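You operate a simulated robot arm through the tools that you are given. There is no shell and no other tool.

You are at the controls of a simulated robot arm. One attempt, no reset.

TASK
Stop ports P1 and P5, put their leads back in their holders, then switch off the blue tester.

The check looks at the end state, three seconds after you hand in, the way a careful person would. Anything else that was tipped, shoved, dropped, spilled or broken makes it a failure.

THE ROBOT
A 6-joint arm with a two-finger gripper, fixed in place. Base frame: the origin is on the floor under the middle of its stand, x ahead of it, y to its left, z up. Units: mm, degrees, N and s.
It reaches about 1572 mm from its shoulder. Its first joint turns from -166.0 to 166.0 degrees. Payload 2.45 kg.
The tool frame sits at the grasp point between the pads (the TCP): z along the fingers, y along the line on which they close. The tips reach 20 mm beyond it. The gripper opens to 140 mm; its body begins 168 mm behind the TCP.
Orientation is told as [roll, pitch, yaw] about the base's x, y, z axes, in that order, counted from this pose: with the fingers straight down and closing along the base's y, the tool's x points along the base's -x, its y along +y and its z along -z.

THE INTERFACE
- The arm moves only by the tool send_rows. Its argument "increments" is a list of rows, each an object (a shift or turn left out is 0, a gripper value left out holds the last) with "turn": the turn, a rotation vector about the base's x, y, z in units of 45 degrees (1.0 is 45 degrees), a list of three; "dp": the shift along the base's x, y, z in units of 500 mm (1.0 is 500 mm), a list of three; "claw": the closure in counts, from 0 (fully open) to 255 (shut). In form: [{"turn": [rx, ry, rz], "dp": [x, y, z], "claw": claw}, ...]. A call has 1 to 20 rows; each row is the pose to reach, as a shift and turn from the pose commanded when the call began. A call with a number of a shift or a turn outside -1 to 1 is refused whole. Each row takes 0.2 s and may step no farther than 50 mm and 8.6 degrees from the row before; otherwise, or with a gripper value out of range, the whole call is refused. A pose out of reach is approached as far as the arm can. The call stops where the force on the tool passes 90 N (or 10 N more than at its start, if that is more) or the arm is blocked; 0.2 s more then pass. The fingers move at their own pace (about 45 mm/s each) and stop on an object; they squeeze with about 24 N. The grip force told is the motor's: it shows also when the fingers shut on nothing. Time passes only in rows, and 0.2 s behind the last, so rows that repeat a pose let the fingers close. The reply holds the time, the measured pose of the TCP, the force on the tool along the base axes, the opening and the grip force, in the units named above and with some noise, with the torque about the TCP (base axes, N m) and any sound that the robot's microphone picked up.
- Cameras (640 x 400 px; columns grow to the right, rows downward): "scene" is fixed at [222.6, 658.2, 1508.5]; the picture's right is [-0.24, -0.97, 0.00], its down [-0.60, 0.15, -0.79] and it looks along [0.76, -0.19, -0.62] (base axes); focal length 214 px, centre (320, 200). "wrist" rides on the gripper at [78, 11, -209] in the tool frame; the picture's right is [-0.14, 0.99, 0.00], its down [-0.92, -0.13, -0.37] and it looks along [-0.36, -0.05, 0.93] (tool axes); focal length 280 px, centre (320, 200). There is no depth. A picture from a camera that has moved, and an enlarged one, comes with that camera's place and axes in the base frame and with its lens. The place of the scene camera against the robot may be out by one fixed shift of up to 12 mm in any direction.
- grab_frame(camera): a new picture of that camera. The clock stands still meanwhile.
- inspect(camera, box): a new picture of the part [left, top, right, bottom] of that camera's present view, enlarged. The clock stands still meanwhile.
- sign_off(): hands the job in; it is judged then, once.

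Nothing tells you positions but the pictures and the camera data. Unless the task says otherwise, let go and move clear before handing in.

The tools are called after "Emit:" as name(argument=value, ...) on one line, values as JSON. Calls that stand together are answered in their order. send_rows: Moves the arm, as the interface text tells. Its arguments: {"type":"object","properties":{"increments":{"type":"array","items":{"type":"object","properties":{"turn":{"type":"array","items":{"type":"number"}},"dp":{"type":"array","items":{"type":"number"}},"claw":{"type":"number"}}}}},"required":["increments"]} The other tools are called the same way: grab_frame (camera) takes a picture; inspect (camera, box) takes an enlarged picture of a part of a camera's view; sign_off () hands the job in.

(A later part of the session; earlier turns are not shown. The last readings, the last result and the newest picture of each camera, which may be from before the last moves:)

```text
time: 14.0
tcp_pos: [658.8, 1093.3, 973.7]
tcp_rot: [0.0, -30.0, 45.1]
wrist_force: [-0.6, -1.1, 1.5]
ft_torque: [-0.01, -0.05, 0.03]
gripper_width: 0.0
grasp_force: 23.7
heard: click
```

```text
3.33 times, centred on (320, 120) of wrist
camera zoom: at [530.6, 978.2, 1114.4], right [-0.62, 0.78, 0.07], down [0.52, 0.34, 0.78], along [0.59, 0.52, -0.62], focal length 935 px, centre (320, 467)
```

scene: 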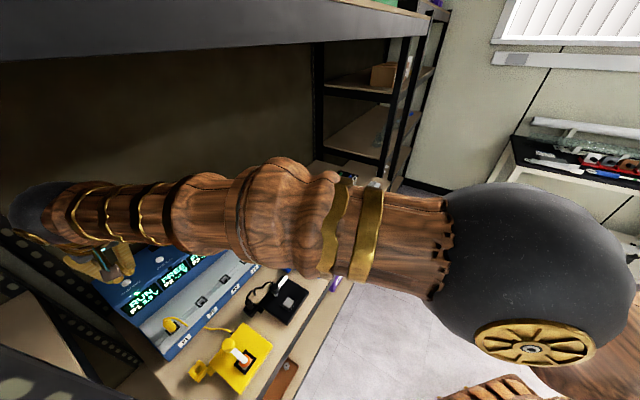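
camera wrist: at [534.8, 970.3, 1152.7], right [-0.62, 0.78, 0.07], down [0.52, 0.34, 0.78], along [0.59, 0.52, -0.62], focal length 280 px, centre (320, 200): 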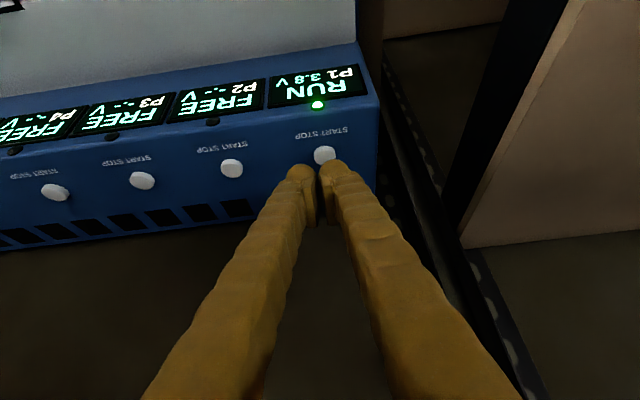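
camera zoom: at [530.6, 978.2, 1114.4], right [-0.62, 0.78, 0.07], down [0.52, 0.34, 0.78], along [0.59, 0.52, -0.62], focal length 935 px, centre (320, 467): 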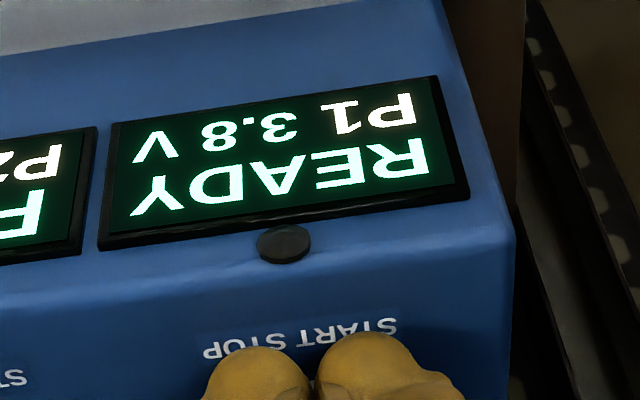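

P1 now reads READY too. Next I'll lift off, straighten the gripper to vertical and go above the P1 plug with the fingers partly open.

Emit:
send_rows(increments=[{"dp": [0, 0, 0.036], "claw": 255}, {"dp": [0, 0, 0.076], "claw": 255}, {"dp": [-0.044, -0.046, 0.076], "turn": [-0.118, 0.118, 0], "claw": 128}, {"dp": [-0.088, -0.092, 0.076], "turn": [-0.236, 0.236, 0], "claw": 128}, {"dp": [-0.132, -0.139, 0.076], "turn": [-0.354, 0.354, 0], "claw": 128}, {"dp": [-0.1756, -0.1846, 0.076], "turn": [-0.471, 0.471, 0], "claw": 128}, {"dp": [-0.1756, -0.1846, 0.076], "turn": [-0.471, 0.471, 0], "claw": 128}])

Emit:
grab_frame(camera="wrist")

Emit:
grab_frame(camera="scene")

```text
time: 15.6
tcp_pos: [570.6, 1000.1, 1008.1]
tcp_rot: [0.0, 0.1, 45.0]
wrist_force: [0.7, 0.0, 0.2]
ft_torque: [0.0, 0.01, -0.01]
gripper_width: 69.7
grasp_force: 0.1
```

```text
taken
camera wrist: at [508.6, 952.4, 1217.8], right [-0.6, 0.8, 0.0], down [0.74, 0.56, 0.37], along [0.29, 0.22, -0.93], focal length 280 px, centre (320, 200)
```

wrist: 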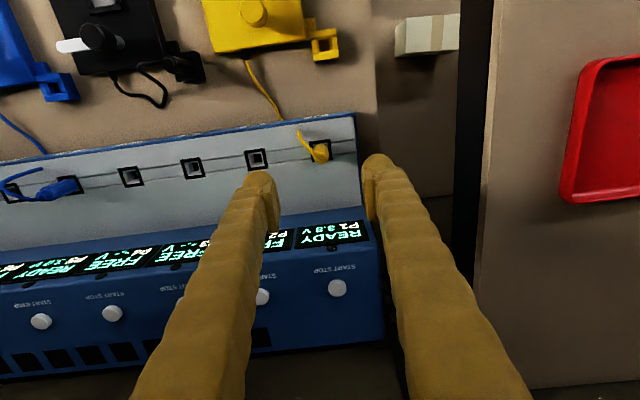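

```text
taken
```

scene: 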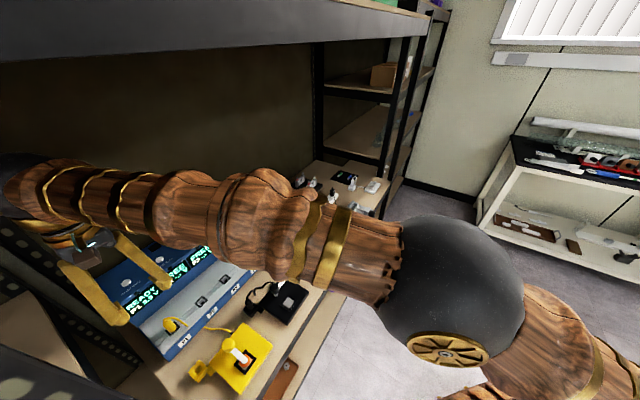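

The P1 plug is visible between the fingers. I'll zoom to fix its position and the cable's path.

Emit:
inspect(camera="wrist", box=[270, 110, 370, 180])

Emit:
inspect(camera="wrist", box=[200, 0, 360, 100])

Emit:
inspect(camera="scene", box=[130, 300, 270, 400])

```text
5.71 times, centred on (320, 145) of wrist
camera zoom: at [508.6, 952.4, 1217.8], right [-0.6, 0.8, 0.0], down [0.74, 0.56, 0.37], along [0.29, 0.22, -0.93], focal length 1602 px, centre (320, 514)
```

zoom: 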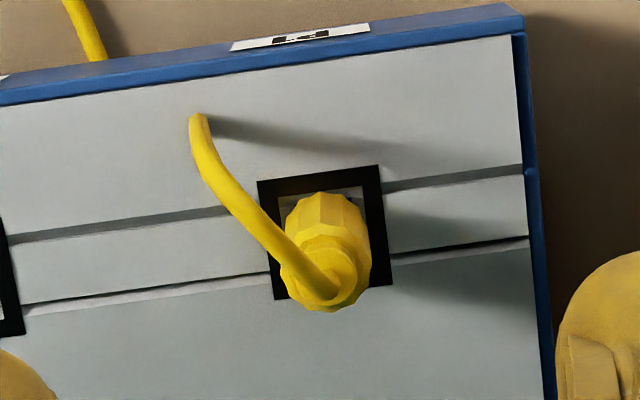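

```text
4.00 times, centred on (280, 50) of wrist
camera zoom: at [508.6, 952.4, 1217.8], right [-0.6, 0.8, 0.0], down [0.74, 0.56, 0.37], along [0.29, 0.22, -0.93], focal length 1122 px, centre (480, 800)
```

zoom: 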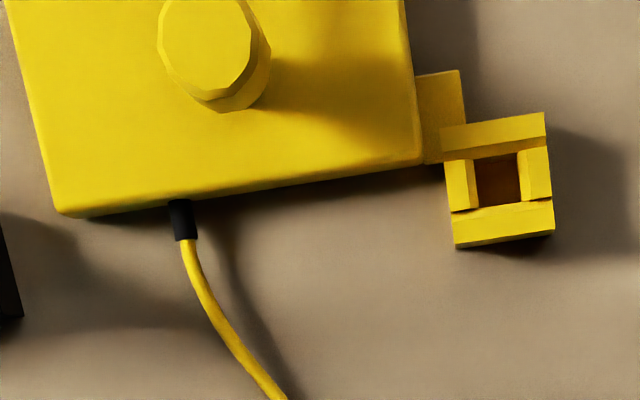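

```text
4.00 times, centred on (200, 350) of scene
camera zoom: at [222.6, 658.2, 1508.5], right [-0.24, -0.97, 0.0], down [-0.6, 0.15, -0.79], along [0.76, -0.19, -0.62], focal length 858 px, centre (800, -400)
```

zoom: 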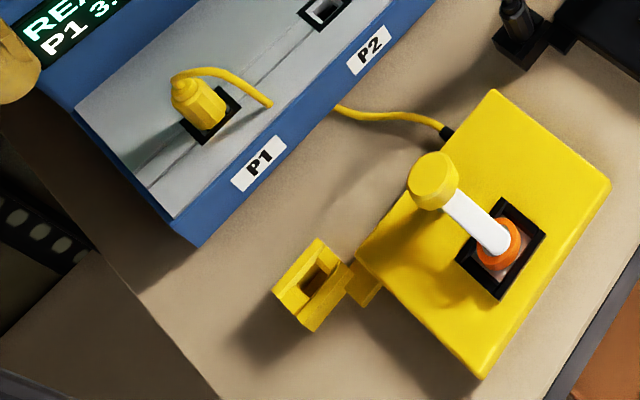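

P1's plug is upright at about (571, 1001), with its cable leaving the top toward base -y. I'll turn the gripper to yaw 90 so the fingers close along x, clear of the cable.

Emit:
send_rows(increments=[{"dp": [0.0002, 0.0004, 0], "turn": [0, 0, 0.1667], "claw": 128}, {"dp": [0.0004, 0.0008, 0], "turn": [0, 0, 0.3333], "claw": 128}, {"dp": [0.0006, 0.0012, 0], "turn": [0, 0, 0.5], "claw": 128}, {"dp": [0.0008, 0.0018, 0], "turn": [0, 0, 0.6667], "claw": 128}, {"dp": [0.001, 0.0024, 0], "turn": [0, 0, 0.8333], "claw": 128}, {"dp": [0.0012, 0.0026, 0], "turn": [0, 0, 1.0], "claw": 128}, {"dp": [0.0012, 0.0026, 0], "turn": [0, 0, 1.0], "claw": 128}])

Emit:
grab_frame(camera="wrist")

Emit:
inspect(camera="wrist", box=[250, 90, 390, 190])

Emit:
grab_frame(camera="scene")

```text
time: 17.2
tcp_pos: [571.5, 1001.7, 1009.7]
tcp_rot: [-0.1, 0.0, 90.0]
wrist_force: [-0.1, -0.4, 0.1]
ft_torque: [0.01, 0.03, 0.01]
gripper_width: 69.5
grasp_force: 0.0
```

```text
taken
camera wrist: at [562.4, 923.6, 1219.5], right [-0.99, 0.14, 0.0], down [0.13, 0.92, 0.37], along [0.05, 0.36, -0.93], focal length 280 px, centre (320, 200)
```

wrist: 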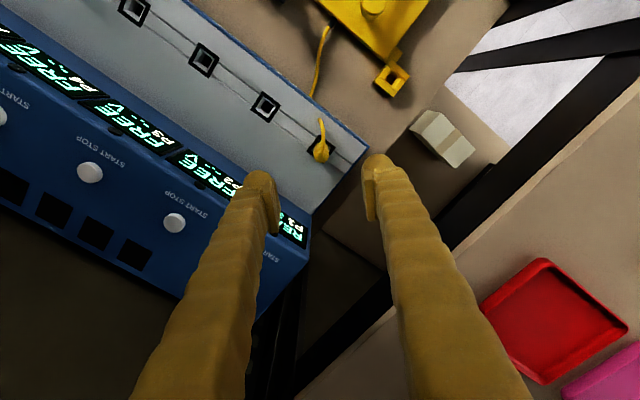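

```text
4.00 times, centred on (320, 140) of wrist
camera zoom: at [562.4, 923.6, 1219.5], right [-0.99, 0.14, 0.0], down [0.13, 0.92, 0.37], along [0.05, 0.36, -0.93], focal length 1122 px, centre (320, 440)
```

zoom: 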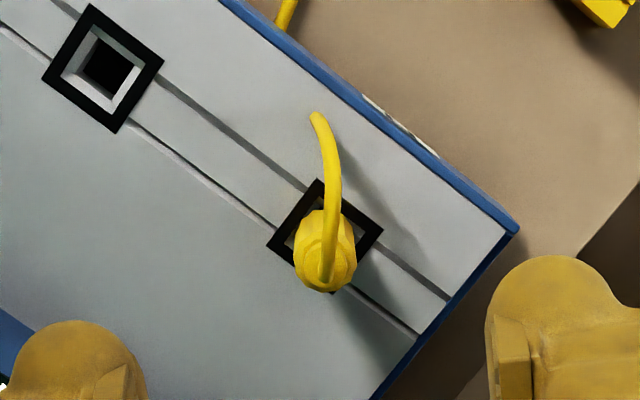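

```text
taken
```

scene: 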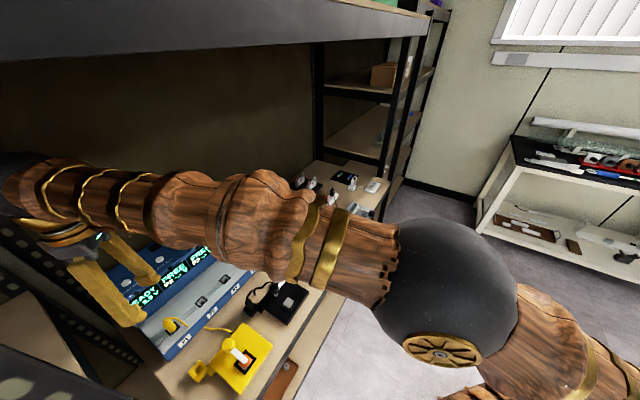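

The plug's axis and TCP agree within about a millimetre, and the cable leaves between the fingers. I'll descend part of the way around the plug and check.

Emit:
send_rows(increments=[{"dp": [0, -0.001, -0.08], "claw": 128}, {"dp": [0, -0.001, -0.16], "claw": 128}, {"dp": [0, -0.001, -0.22], "claw": 128}, {"dp": [0, -0.001, -0.26], "claw": 128}])

Emit:
grab_frame(camera="wrist")

Emit:
inspect(camera="wrist", box=[220, 110, 420, 260])

Emit:
inspect(camera="scene", box=[80, 220, 260, 350])

```text
time: 18.2
tcp_pos: [570.8, 1003.8, 880.5]
tcp_rot: [0.0, 0.0, 89.9]
wrist_force: [0.4, -0.9, -0.2]
ft_torque: [-0.02, -0.03, 0.0]
gripper_width: 69.6
grasp_force: 0.1
```

```text
taken
camera wrist: at [561.5, 925.0, 1090.5], right [-0.99, 0.14, 0.0], down [0.13, 0.92, 0.37], along [0.05, 0.37, -0.93], focal length 280 px, centre (320, 200)
```

wrist: 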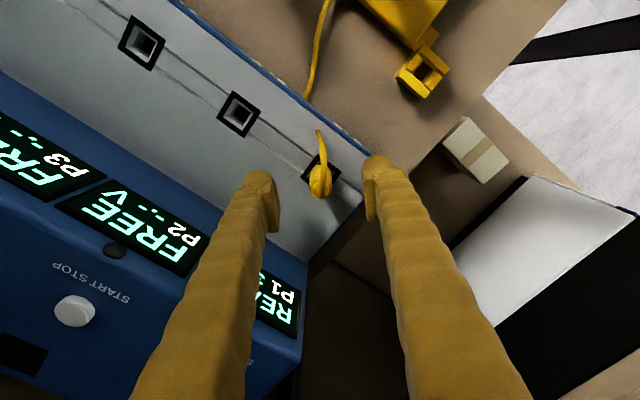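

```text
2.67 times, centred on (320, 185) of wrist
camera zoom: at [561.5, 925.0, 1090.5], right [-0.99, 0.14, 0.0], down [0.13, 0.92, 0.37], along [0.05, 0.37, -0.93], focal length 748 px, centre (320, 240)
```

zoom: 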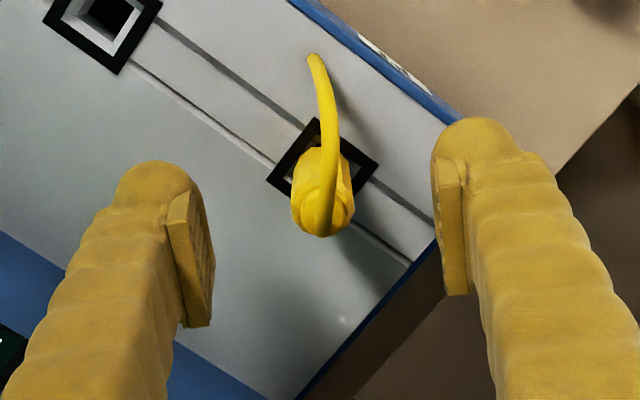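

```text
3.08 times, centred on (170, 285) of scene
camera zoom: at [222.6, 658.2, 1508.5], right [-0.24, -0.97, 0.0], down [-0.6, 0.15, -0.79], along [0.76, -0.19, -0.62], focal length 660 px, centre (782, -62)
```

zoom: 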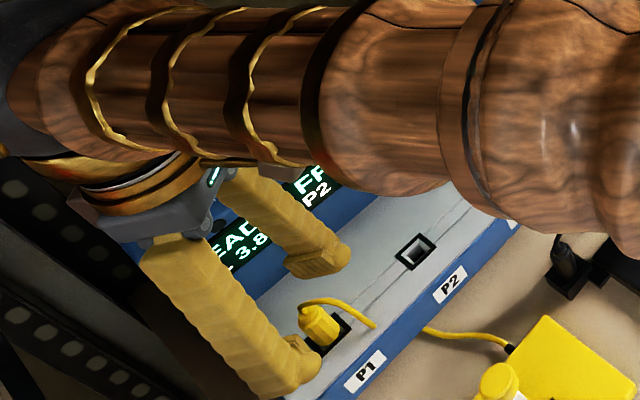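

The fingers straddle the plug with the cable between them. I'll go down to grip height and close.

Emit:
send_rows(increments=[{"dp": [0.001, -0.004, -0.024], "claw": 128}, {"dp": [0.001, -0.004, -0.048], "claw": 128}, {"dp": [0.001, -0.004, -0.048], "claw": 128}])

Emit:
inspect(camera="wrist", box=[220, 110, 420, 260])

Emit:
inspect(camera="scene", box=[120, 280, 220, 360])

```text
time: 19.0
tcp_pos: [573.2, 1000.3, 856.4]
tcp_rot: [0.0, 0.0, 89.9]
wrist_force: [-0.5, -0.3, 0.0]
ft_torque: [-0.01, -0.01, 0.03]
gripper_width: 69.6
grasp_force: 0.0
```

```text
2.67 times, centred on (320, 185) of wrist
camera zoom: at [562.3, 921.2, 1066.4], right [-0.99, 0.14, 0.0], down [0.13, 0.92, 0.37], along [0.05, 0.36, -0.93], focal length 748 px, centre (320, 240)
```

zoom: 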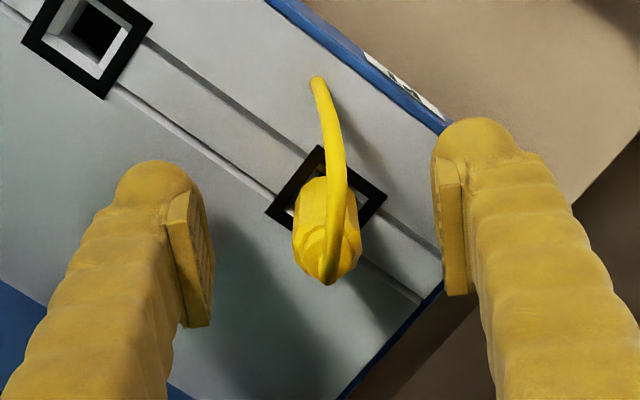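

```text
5.00 times, centred on (170, 320) of scene
camera zoom: at [222.6, 658.2, 1508.5], right [-0.24, -0.97, 0.0], down [-0.6, 0.15, -0.79], along [0.76, -0.19, -0.62], focal length 1072 px, centre (1070, -400)
```

zoom: 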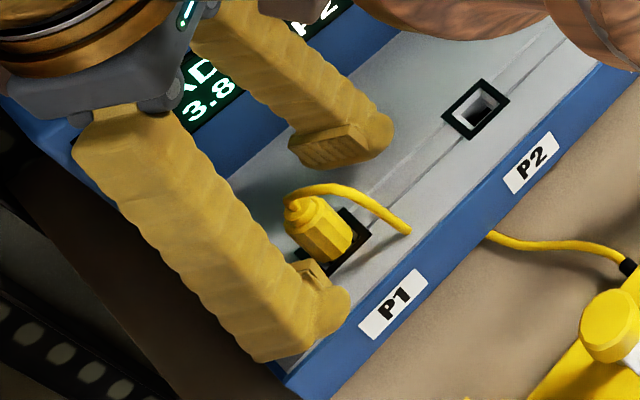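

Positioned well around the P1 plug. Closing the fingers now.

Emit:
send_rows(increments=[{"dp": [0, 0, 0], "claw": 255}, {"dp": [0, 0, 0], "claw": 255}, {"dp": [0, 0, 0], "claw": 255}, {"dp": [0, 0, 0], "claw": 255}, {"dp": [0, 0, 0], "claw": 255}, {"dp": [0, 0, 0], "claw": 255}])

Emit:
inspect(camera="wrist", box=[220, 110, 420, 260])

Emit:
inspect(camera="scene", box=[120, 280, 220, 360])

```text
time: 20.4
tcp_pos: [572.8, 999.9, 858.0]
tcp_rot: [0.0, -0.1, 90.1]
wrist_force: [-0.1, -0.1, -0.4]
ft_torque: [-0.04, 0.01, -0.01]
gripper_width: 17.9
grasp_force: 24.0
```

```text
2.67 times, centred on (320, 185) of wrist
camera zoom: at [562.3, 921.2, 1066.5], right [-0.99, 0.14, 0.0], down [0.13, 0.92, 0.37], along [0.05, 0.36, -0.93], focal length 748 px, centre (320, 240)
```

zoom: 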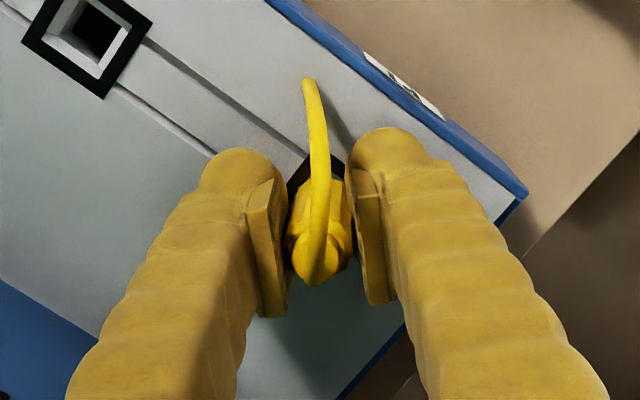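

```text
5.00 times, centred on (170, 320) of scene
camera zoom: at [222.6, 658.2, 1508.5], right [-0.24, -0.97, 0.0], down [-0.6, 0.15, -0.79], along [0.76, -0.19, -0.62], focal length 1072 px, centre (1070, -400)
```

zoom: 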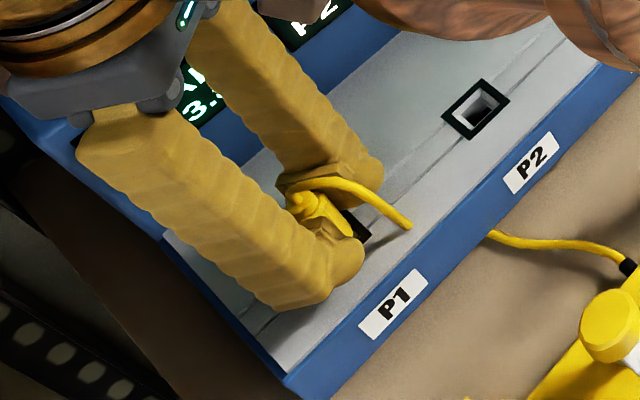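

The plug is gripped at 17.9 mm width. I'll lift it straight up out of the port.

Emit:
send_rows(increments=[{"dp": [0, 0, 0.01], "claw": 255}, {"dp": [0, 0, 0.02], "claw": 255}, {"dp": [0, 0, 0.03], "claw": 255}, {"dp": [0, 0, 0.045], "claw": 255}, {"dp": [0, 0, 0.065], "claw": 255}, {"dp": [0, 0, 0.09], "claw": 255}, {"dp": [0, 0, 0.12], "claw": 255}, {"dp": [0, 0, 0.15], "claw": 255}, {"dp": [0, 0, 0.18], "claw": 255}])

Emit:
grab_frame(camera="wrist")

Emit:
inspect(camera="wrist", box=[220, 110, 420, 260])

Emit:
grab_frame(camera="scene")

Emit:
inspect(camera="scene", box=[100, 250, 260, 370])

```text
time: 22.4
tcp_pos: [572.0, 1000.7, 945.6]
tcp_rot: [0.0, -0.1, 90.1]
wrist_force: [0.0, -1.1, -0.3]
ft_torque: [0.01, 0.0, -0.02]
gripper_width: 17.9
grasp_force: 23.9
```

```text
taken
camera wrist: at [563.2, 922.0, 1155.0], right [-0.99, 0.14, 0.0], down [0.13, 0.92, 0.37], along [0.05, 0.36, -0.93], focal length 280 px, centre (320, 200)
```

wrist: 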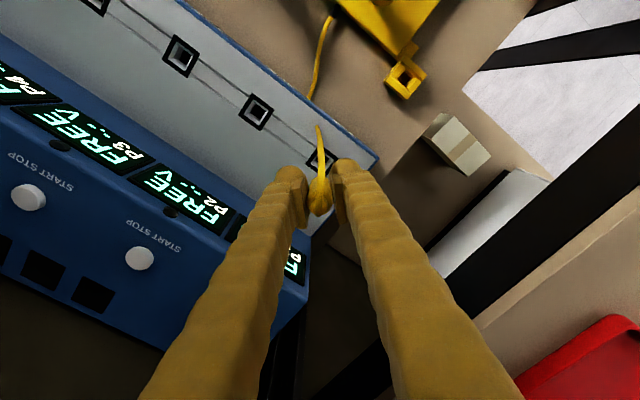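

```text
2.67 times, centred on (320, 185) of wrist
camera zoom: at [563.2, 922.0, 1155.0], right [-0.99, 0.14, 0.0], down [0.13, 0.92, 0.37], along [0.05, 0.36, -0.93], focal length 748 px, centre (320, 240)
```

zoom: 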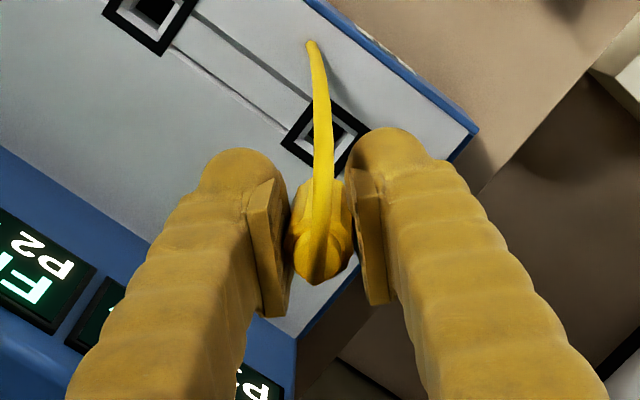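

```text
taken
```

scene: 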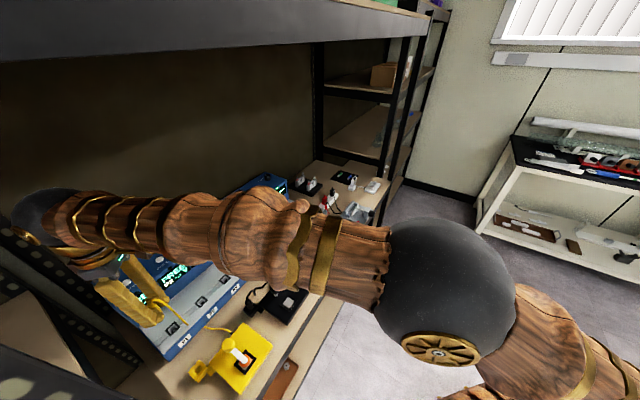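

```text
3.33 times, centred on (180, 310) of scene
camera zoom: at [222.6, 658.2, 1508.5], right [-0.24, -0.97, 0.0], down [-0.6, 0.15, -0.79], along [0.76, -0.19, -0.62], focal length 715 px, centre (787, -167)
```

zoom: 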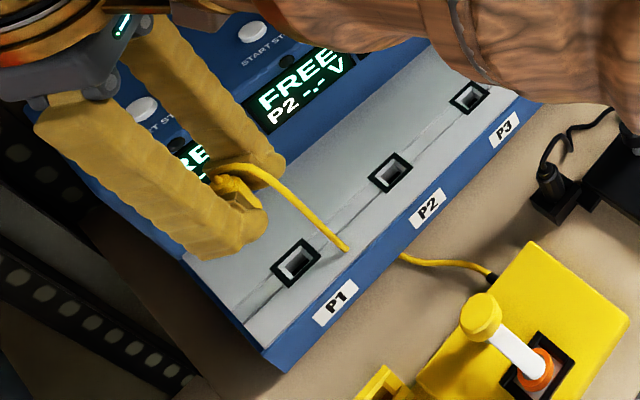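

The yellow plug came out cleanly and hangs straight. I'll carry it over toward the yellow holder and check alignment from above.

Emit:
send_rows(increments=[{"dp": [-0.05, -0.035, -0.005], "claw": 255}, {"dp": [-0.1, -0.07, -0.015], "claw": 255}, {"dp": [-0.16, -0.11, -0.03], "claw": 255}, {"dp": [-0.2282, -0.1594, -0.06], "claw": 255}, {"dp": [-0.2282, -0.1594, -0.06], "claw": 255}])

Emit:
grab_frame(camera="wrist")

Emit:
inspect(camera="wrist", box=[220, 110, 420, 260])

Emit:
grab_frame(camera="scene")

Emit:
inspect(camera="scene", box=[120, 300, 280, 400])

```text
time: 23.6
tcp_pos: [457.0, 919.1, 913.7]
tcp_rot: [0.0, 0.0, 90.1]
wrist_force: [1.0, 0.4, 0.8]
ft_torque: [0.01, 0.01, -0.01]
gripper_width: 18.0
grasp_force: 24.0
```

```text
taken
camera wrist: at [447.5, 840.5, 1122.9], right [-0.99, 0.14, 0.0], down [0.13, 0.92, 0.37], along [0.05, 0.37, -0.93], focal length 280 px, centre (320, 200)
```

wrist: 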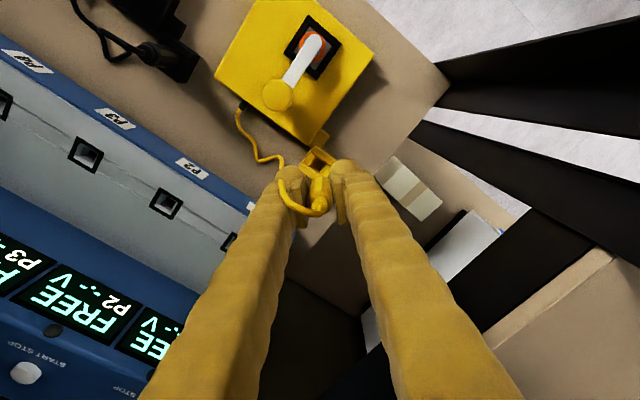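

```text
2.67 times, centred on (320, 185) of wrist
camera zoom: at [447.5, 840.5, 1122.9], right [-0.99, 0.14, 0.0], down [0.13, 0.92, 0.37], along [0.05, 0.37, -0.93], focal length 748 px, centre (320, 240)
```

zoom: 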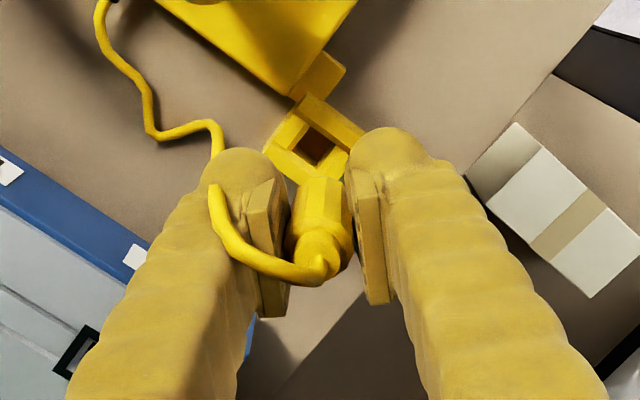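

```text
taken
```

scene: 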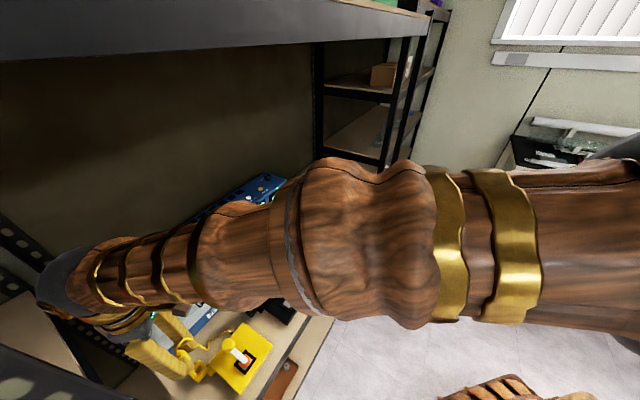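

```text
4.00 times, centred on (200, 350) of scene
camera zoom: at [222.6, 658.2, 1508.5], right [-0.24, -0.97, 0.0], down [-0.6, 0.15, -0.79], along [0.76, -0.19, -0.62], focal length 858 px, centre (800, -400)
```

zoom: 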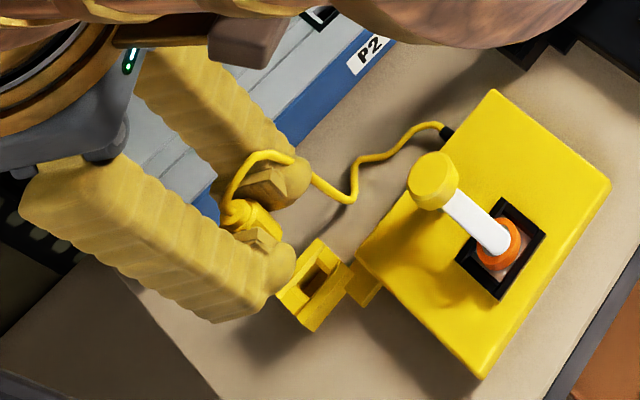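

I'm nearly over the yellow holder; it appears slightly toward +x of the plug. Zooming for a precise offset.

Emit:
inspect(camera="wrist", box=[280, 120, 360, 180])

Emit:
inspect(camera="scene", box=[160, 330, 230, 390])

```text
6.67 times, centred on (320, 150) of wrist
camera zoom: at [447.5, 840.5, 1122.9], right [-0.99, 0.14, 0.0], down [0.13, 0.92, 0.37], along [0.05, 0.37, -0.93], focal length 1869 px, centre (320, 533)
```

zoom: 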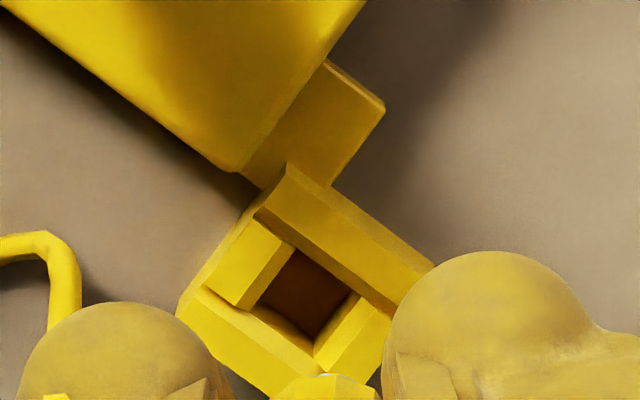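

```text
6.67 times, centred on (195, 360) of scene
camera zoom: at [222.6, 658.2, 1508.5], right [-0.24, -0.97, 0.0], down [-0.6, 0.15, -0.79], along [0.76, -0.19, -0.62], focal length 1430 px, centre (1153, -867)
```

zoom: 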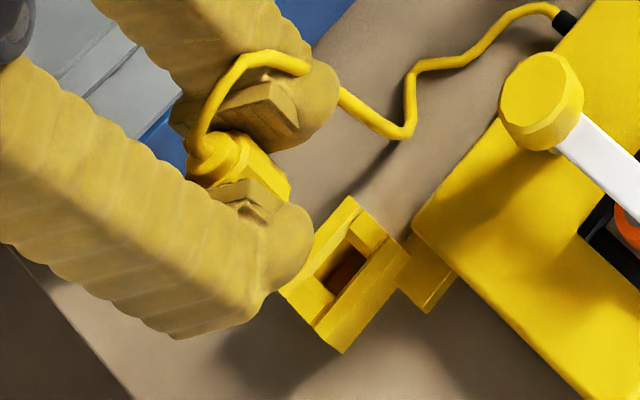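

The yellow hole centre works out at about (461.7, 924), rim around z 793–800. I'll shift the plug over it and come down partway, then check from the scene camera.

Emit:
send_rows(increments=[{"dp": [0.0094, 0.0086, 0], "claw": 255}, {"dp": [0.0094, 0.0086, -0.03], "claw": 255}, {"dp": [0.0094, 0.0086, -0.06], "claw": 255}, {"dp": [0.0094, 0.0086, -0.08], "claw": 255}, {"dp": [0.0094, 0.0086, -0.08], "claw": 255}])

Emit:
inspect(camera="wrist", box=[260, 110, 380, 230])

Emit:
inspect(camera="scene", box=[160, 330, 230, 390])

```text
time: 24.8
tcp_pos: [464.2, 922.4, 876.5]
tcp_rot: [-0.1, 0.0, 90.0]
wrist_force: [-0.3, -0.2, -0.7]
ft_torque: [-0.01, -0.01, 0.0]
gripper_width: 17.7
grasp_force: 23.9
```

```text
3.33 times, centred on (320, 170) of wrist
camera zoom: at [452.9, 844.1, 1085.6], right [-0.99, 0.14, 0.0], down [0.13, 0.92, 0.37], along [0.05, 0.36, -0.93], focal length 935 px, centre (320, 300)
```

zoom: 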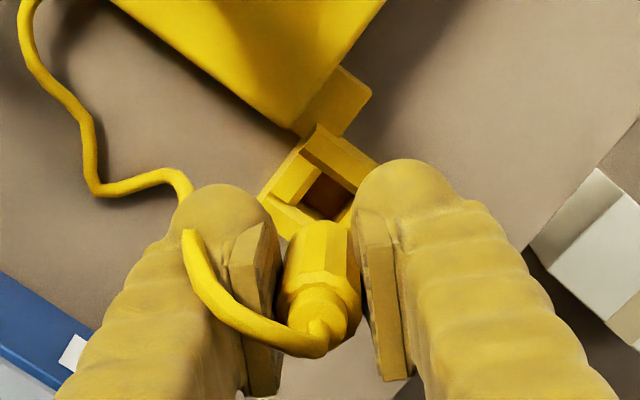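

```text
6.67 times, centred on (195, 360) of scene
camera zoom: at [222.6, 658.2, 1508.5], right [-0.24, -0.97, 0.0], down [-0.6, 0.15, -0.79], along [0.76, -0.19, -0.62], focal length 1430 px, centre (1153, -867)
```

zoom: 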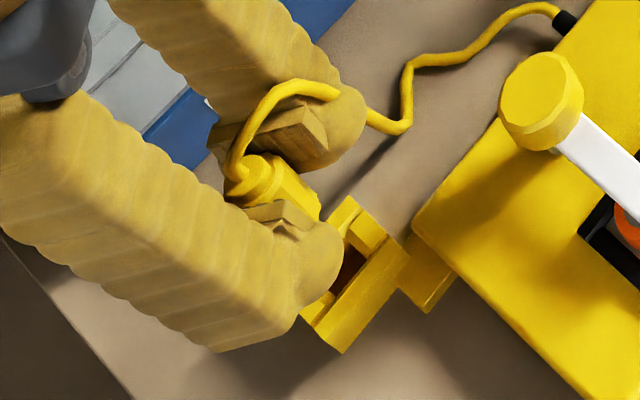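

The plug is about 2 mm off toward +x; correcting that and lowering further in small steps while watching the force.

Emit:
send_rows(increments=[{"dp": [-0.004, 0.0015, -0.01], "claw": 255}, {"dp": [-0.004, 0.0015, -0.024], "claw": 255}, {"dp": [-0.004, 0.0015, -0.036], "claw": 255}, {"dp": [-0.004, 0.0015, -0.046], "claw": 255}])

Emit:
inspect(camera="wrist", box=[260, 110, 380, 230])

Emit:
inspect(camera="scene", box=[160, 330, 230, 390])

```text
time: 25.8
tcp_pos: [461.5, 925.7, 853.6]
tcp_rot: [-0.1, 0.1, 90.0]
wrist_force: [-0.3, 0.0, -0.3]
ft_torque: [-0.04, -0.03, -0.01]
gripper_width: 17.7
grasp_force: 24.1
```

```text
3.33 times, centred on (320, 170) of wrist
camera zoom: at [451.7, 846.3, 1063.1], right [-0.99, 0.14, 0.0], down [0.13, 0.92, 0.37], along [0.05, 0.36, -0.93], focal length 935 px, centre (320, 300)
```

zoom: 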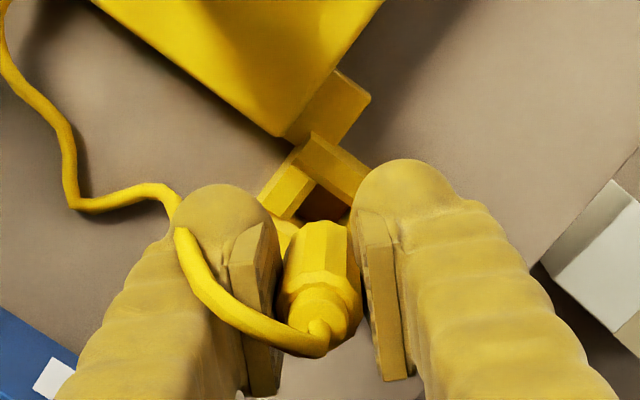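

```text
6.67 times, centred on (195, 360) of scene
camera zoom: at [222.6, 658.2, 1508.5], right [-0.24, -0.97, 0.0], down [-0.6, 0.15, -0.79], along [0.76, -0.19, -0.62], focal length 1430 px, centre (1153, -867)
```

zoom: 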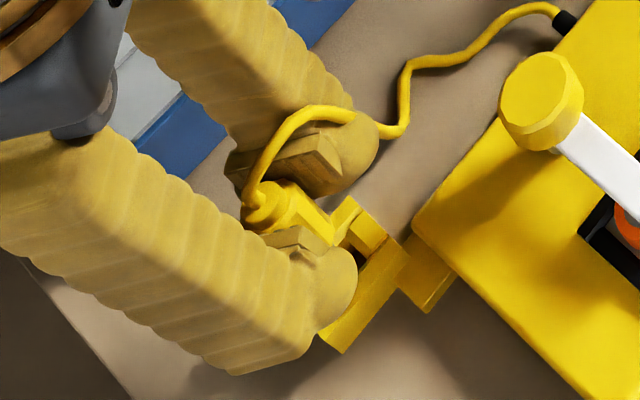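

The hole is a ~13 mm square with a funnel around it, so a couple of millimetres is tolerable. I'll re-measure the pose once before the final insertion.

Emit:
send_rows(increments=[{"dp": [0, 0, 0], "claw": 255}, {"dp": [0, 0, 0], "claw": 255}])

Emit:
inspect(camera="wrist", box=[290, 140, 350, 190])

Emit:
inspect(camera="scene", box=[180, 350, 215, 385])

```text
time: 26.4
tcp_pos: [461.7, 924.8, 854.5]
tcp_rot: [0.0, 0.0, 90.0]
wrist_force: [-0.2, -0.1, -0.1]
ft_torque: [0.03, -0.02, 0.0]
gripper_width: 17.9
grasp_force: 24.0
```

```text
8.00 times, centred on (320, 165) of wrist
camera zoom: at [451.7, 846.2, 1063.1], right [-0.99, 0.14, 0.0], down [0.13, 0.92, 0.37], along [0.05, 0.36, -0.93], focal length 2243 px, centre (320, 480)
```

zoom: 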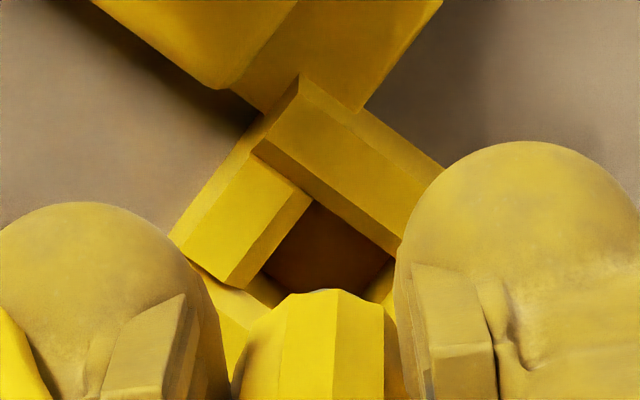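

```text
11.43 times, centred on (198, 368) of scene
camera zoom: at [222.6, 658.2, 1508.5], right [-0.24, -0.97, 0.0], down [-0.6, 0.15, -0.79], along [0.76, -0.19, -0.62], focal length 2451 px, centre (1720, -1714)
```

zoom: 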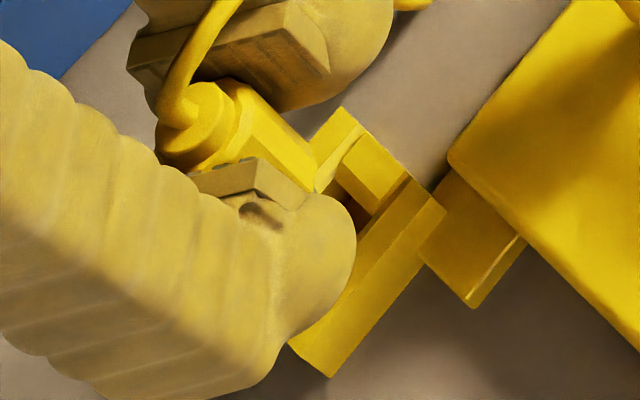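

The hole centre is at (461.8, 923.5), within about 1 mm of the plug's axis. I'll nudge and continue lowering in small steps.

Emit:
send_rows(increments=[{"dp": [0, -0.002, -0.008], "claw": 255}, {"dp": [0, -0.002, -0.016], "claw": 255}, {"dp": [0, -0.002, -0.024], "claw": 255}, {"dp": [0, -0.002, -0.03], "claw": 255}])

Emit:
inspect(camera="wrist", box=[260, 110, 380, 230])

Emit:
inspect(camera="scene", box=[170, 340, 220, 390])

```text
time: 27.4
tcp_pos: [461.1, 924.5, 837.7]
tcp_rot: [0.0, 0.0, 89.9]
wrist_force: [-0.7, -0.2, -0.2]
ft_torque: [-0.02, -0.01, 0.01]
gripper_width: 17.6
grasp_force: 24.0
```

```text
3.33 times, centred on (320, 170) of wrist
camera zoom: at [451.3, 846.0, 1048.0], right [-0.99, 0.14, 0.0], down [0.13, 0.92, 0.37], along [0.05, 0.36, -0.93], focal length 935 px, centre (320, 300)
```

zoom: 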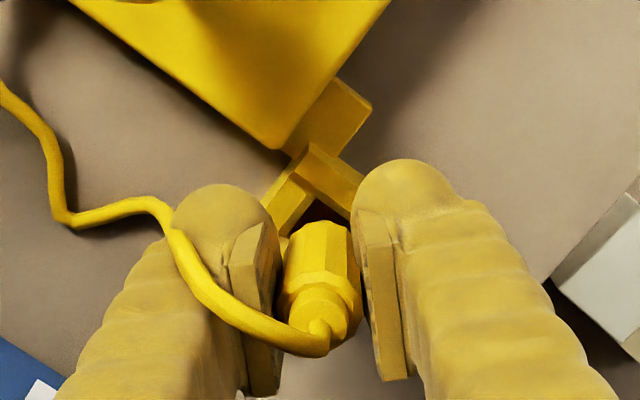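

```text
8.00 times, centred on (195, 365) of scene
camera zoom: at [222.6, 658.2, 1508.5], right [-0.24, -0.97, 0.0], down [-0.6, 0.15, -0.79], along [0.76, -0.19, -0.62], focal length 1716 px, centre (1320, -1120)
```

zoom: 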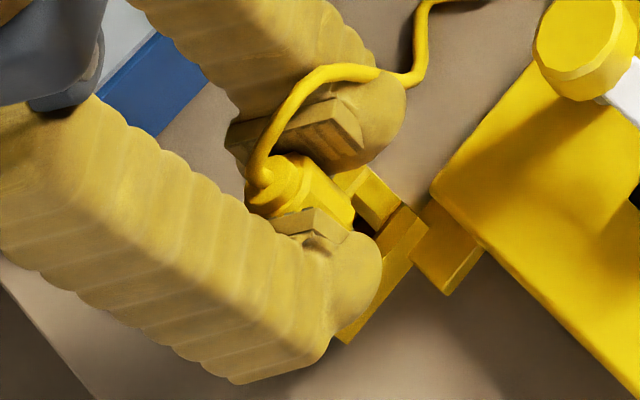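

Still no contact force. Continuing down in 2 mm steps.

Emit:
send_rows(increments=[{"dp": [0, 0, -0.004], "claw": 255}, {"dp": [0, 0, -0.008], "claw": 255}, {"dp": [0, 0, -0.012], "claw": 255}, {"dp": [0, 0, -0.016], "claw": 255}])

Emit:
inspect(camera="wrist", box=[260, 110, 380, 230])

Emit:
inspect(camera="scene", box=[170, 340, 220, 390])

```text
time: 28.4
tcp_pos: [461.2, 922.5, 831.2]
tcp_rot: [0.0, 0.1, 90.0]
wrist_force: [3.6, -1.5, 2.2]
ft_torque: [0.0, -0.15, -0.04]
gripper_width: 18.0
grasp_force: 24.0
```

```text
3.33 times, centred on (320, 170) of wrist
camera zoom: at [450.8, 845.3, 1039.7], right [-0.99, 0.14, 0.0], down [0.13, 0.92, 0.37], along [0.05, 0.36, -0.93], focal length 935 px, centre (320, 300)
```

zoom: 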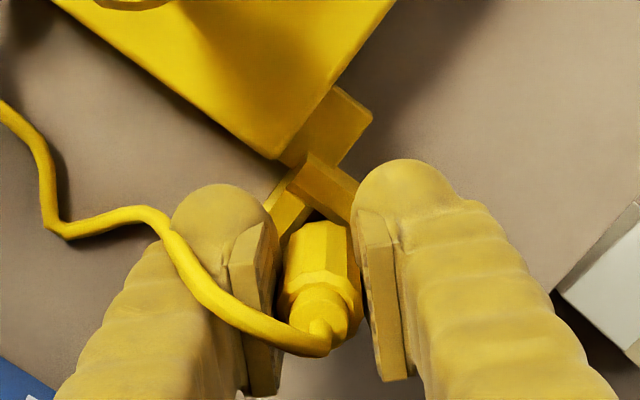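

```text
8.00 times, centred on (195, 365) of scene
camera zoom: at [222.6, 658.2, 1508.5], right [-0.24, -0.97, 0.0], down [-0.6, 0.15, -0.79], along [0.76, -0.19, -0.62], focal length 1716 px, centre (1320, -1120)
```

zoom: 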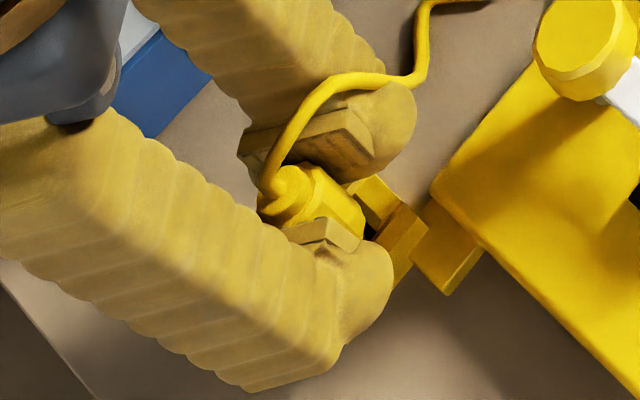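

Light side contact with the funnel (pushing toward +x, slightly -y). I'll yield about 1.5 mm in that direction and continue down.

Emit:
send_rows(increments=[{"dp": [0.003, -0.0014, 0], "claw": 255}, {"dp": [0.003, -0.0014, -0.004], "claw": 255}, {"dp": [0.003, -0.0014, -0.008], "claw": 255}])

Emit:
inspect(camera="wrist", box=[260, 110, 380, 230])

Emit:
inspect(camera="scene", box=[170, 340, 220, 390])

```text
time: 29.2
tcp_pos: [463.5, 923.0, 825.9]
tcp_rot: [0.0, 0.0, 89.9]
wrist_force: [-2.0, 1.5, 8.2]
ft_torque: [0.11, 0.03, 0.01]
gripper_width: 17.8
grasp_force: 23.8
```

```text
3.33 times, centred on (320, 170) of wrist
camera zoom: at [452.5, 844.6, 1036.1], right [-0.99, 0.14, 0.0], down [0.13, 0.92, 0.37], along [0.05, 0.37, -0.93], focal length 935 px, centre (320, 300)
```

zoom: 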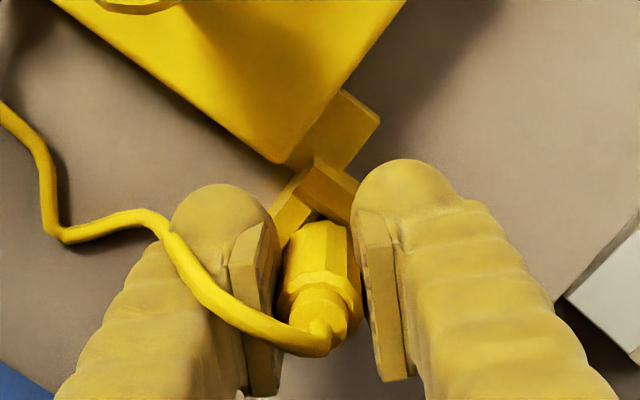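

```text
8.00 times, centred on (195, 365) of scene
camera zoom: at [222.6, 658.2, 1508.5], right [-0.24, -0.97, 0.0], down [-0.6, 0.15, -0.79], along [0.76, -0.19, -0.62], focal length 1716 px, centre (1320, -1120)
```

zoom: 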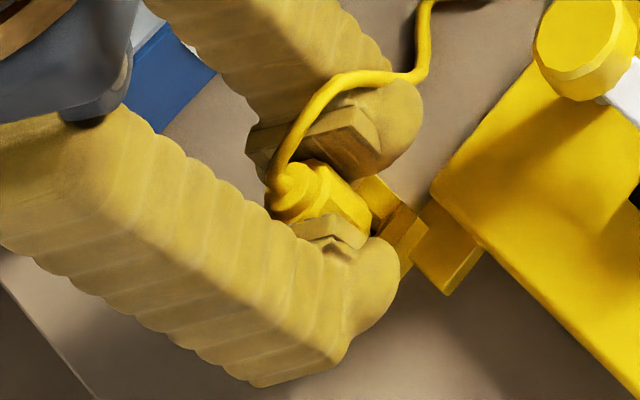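

Now there's 8 N upward and small opposite side forces, so I slightly overcorrected. I'll ease back halfway and press a little more to see if it's seated.

Emit:
send_rows(increments=[{"dp": [-0.0013, 0.0008, 0], "claw": 255}, {"dp": [-0.0013, 0.0008, -0.003], "claw": 255}, {"dp": [-0.0013, 0.0008, -0.006], "claw": 255}])

Emit:
inspect(camera="scene", box=[170, 340, 220, 390])

```text
time: 30.0
tcp_pos: [461.1, 925.2, 824.3]
tcp_rot: [0.0, 0.0, 90.1]
wrist_force: [-3.7, -10.2, 21.4]
ft_torque: [-0.13, 0.04, 0.0]
gripper_width: 17.6
grasp_force: 24.0
```

```text
8.00 times, centred on (195, 365) of scene
camera zoom: at [222.6, 658.2, 1508.5], right [-0.24, -0.97, 0.0], down [-0.6, 0.15, -0.79], along [0.76, -0.19, -0.62], focal length 1716 px, centre (1320, -1120)
```

zoom: 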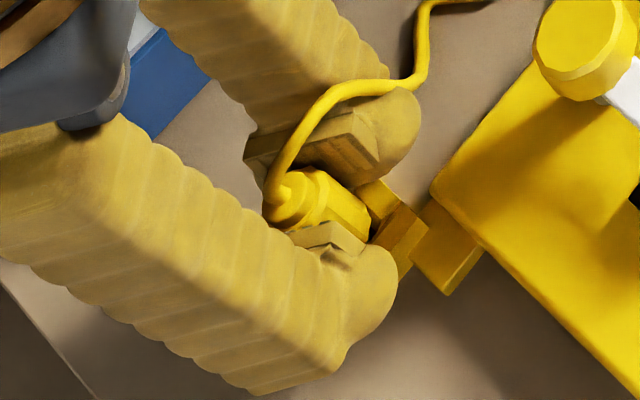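

Forces are consistent with the body seating on the funnel with a slight +y offset. I'll look closely at the plug and holder before deciding.

Emit:
inspect(camera="scene", box=[184, 352, 204, 372])

Emit:
inspect(camera="wrist", box=[290, 140, 350, 190])

Emit:
inspect(camera="wrist", box=[90, 0, 230, 90])

```text
16.00 times, centred on (194, 362) of scene
camera zoom: at [222.6, 658.2, 1508.5], right [-0.24, -0.97, 0.0], down [-0.6, 0.15, -0.79], along [0.76, -0.19, -0.62], focal length 3432 px, centre (2336, -2392)
```

zoom: 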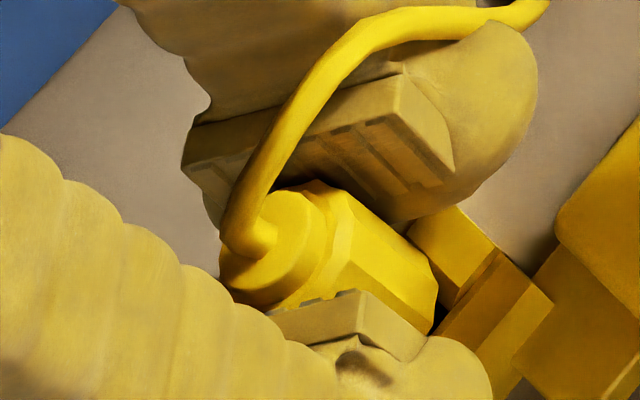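

```text
8.00 times, centred on (320, 165) of wrist
camera zoom: at [451.4, 845.8, 1033.8], right [-0.99, 0.14, 0.0], down [0.13, 0.92, 0.37], along [0.05, 0.37, -0.93], focal length 2243 px, centre (320, 480)
```

zoom: 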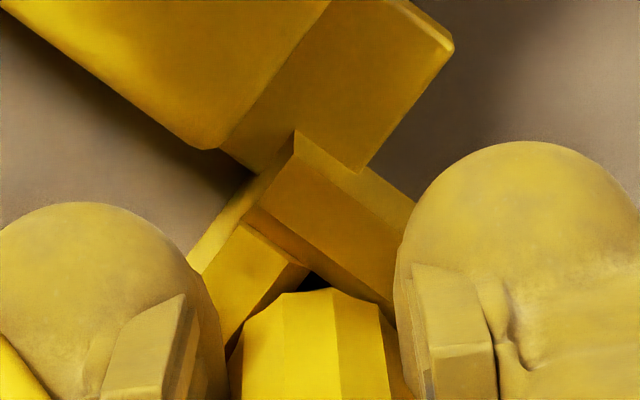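

```text
4.44 times, centred on (160, 45) of wrist
camera zoom: at [451.4, 845.8, 1033.8], right [-0.99, 0.14, 0.0], down [0.13, 0.92, 0.37], along [0.05, 0.37, -0.93], focal length 1246 px, centre (1031, 889)
```

zoom: 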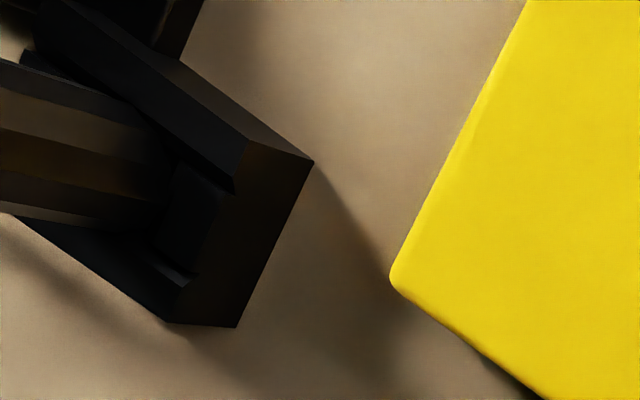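

The funnel still pushes toward -y, so I'll ease the plug 1.5 mm that way at the same height and read the force.

Emit:
send_rows(increments=[{"dp": [0, -0.0015, 0.002], "claw": 255}, {"dp": [0, -0.003, 0.002], "claw": 255}, {"dp": [0, -0.003, 0.0], "claw": 255}])

Emit:
inspect(camera="wrist", box=[290, 140, 350, 190])

```text
time: 30.8
tcp_pos: [460.6, 922.8, 823.9]
tcp_rot: [0.1, -0.1, 89.9]
wrist_force: [-0.5, 7.3, 17.7]
ft_torque: [0.32, -0.09, 0.0]
gripper_width: 18.1
grasp_force: 24.5
```

```text
8.00 times, centred on (320, 165) of wrist
camera zoom: at [450.8, 844.5, 1033.2], right [-0.99, 0.14, 0.0], down [0.13, 0.92, 0.37], along [0.05, 0.37, -0.93], focal length 2243 px, centre (320, 480)
```

zoom: 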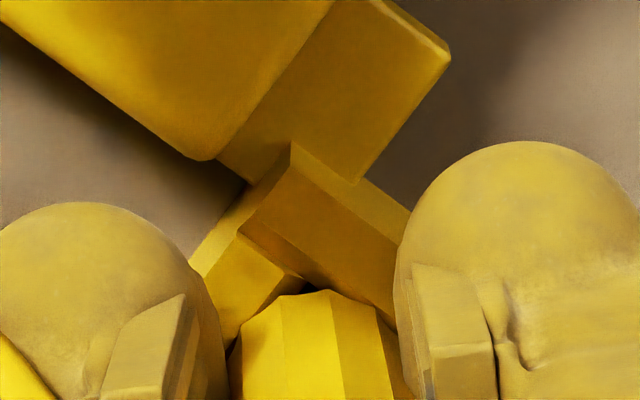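

Shifting 1.5 mm flipped the side force, so the prong is captive in the hole and the body is bottoming. I'll centre it, relax the downward push, and open the fingers a little.

Emit:
send_rows(increments=[{"dp": [0, 0.0013, 0.002], "claw": 255}, {"dp": [0, 0.0013, 0.003], "claw": 255}])

```text
time: 31.4
tcp_pos: [460.9, 922.9, 823.0]
tcp_rot: [0.0, 0.0, 90.1]
wrist_force: [1.2, 1.9, 11.5]
ft_torque: [0.13, -0.08, 0.01]
gripper_width: 17.9
grasp_force: 23.5
```

Forces are near neutral. Opening the fingers slightly to release.

Emit:
send_rows(increments=[{"dp": [0, 0, 0], "claw": 215}, {"dp": [0, 0, 0], "claw": 195}, {"dp": [0, 0, 0], "claw": 185}, {"dp": [0, 0, 0], "claw": 185}])

Emit:
inspect(camera="wrist", box=[240, 100, 400, 240])

Emit:
inspect(camera="scene", box=[170, 340, 220, 390])

```text
time: 32.4
tcp_pos: [461.5, 924.1, 823.6]
tcp_rot: [-0.1, 0.1, 89.9]
wrist_force: [0.8, 0.4, 0.0]
ft_torque: [0.02, -0.01, 0.04]
gripper_width: 38.4
grasp_force: 0.0
```

```text
2.86 times, centred on (320, 170) of wrist
camera zoom: at [450.8, 844.9, 1033.4], right [-0.99, 0.14, 0.0], down [0.13, 0.92, 0.37], along [0.05, 0.36, -0.93], focal length 801 px, centre (320, 286)
```

zoom: 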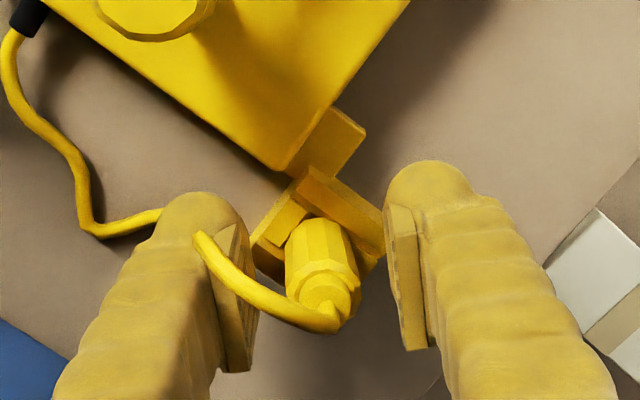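

```text
8.00 times, centred on (195, 365) of scene
camera zoom: at [222.6, 658.2, 1508.5], right [-0.24, -0.97, 0.0], down [-0.6, 0.15, -0.79], along [0.76, -0.19, -0.62], focal length 1716 px, centre (1320, -1120)
```

zoom: 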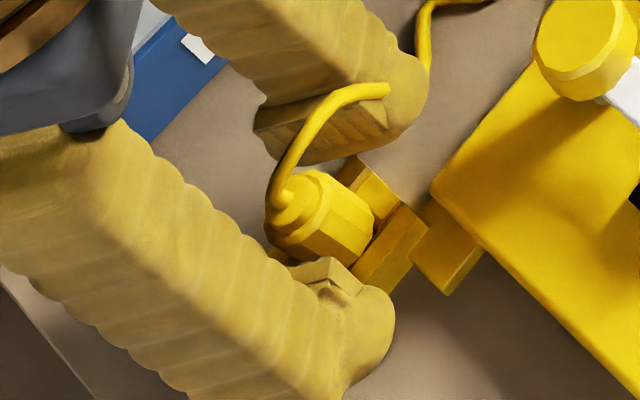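

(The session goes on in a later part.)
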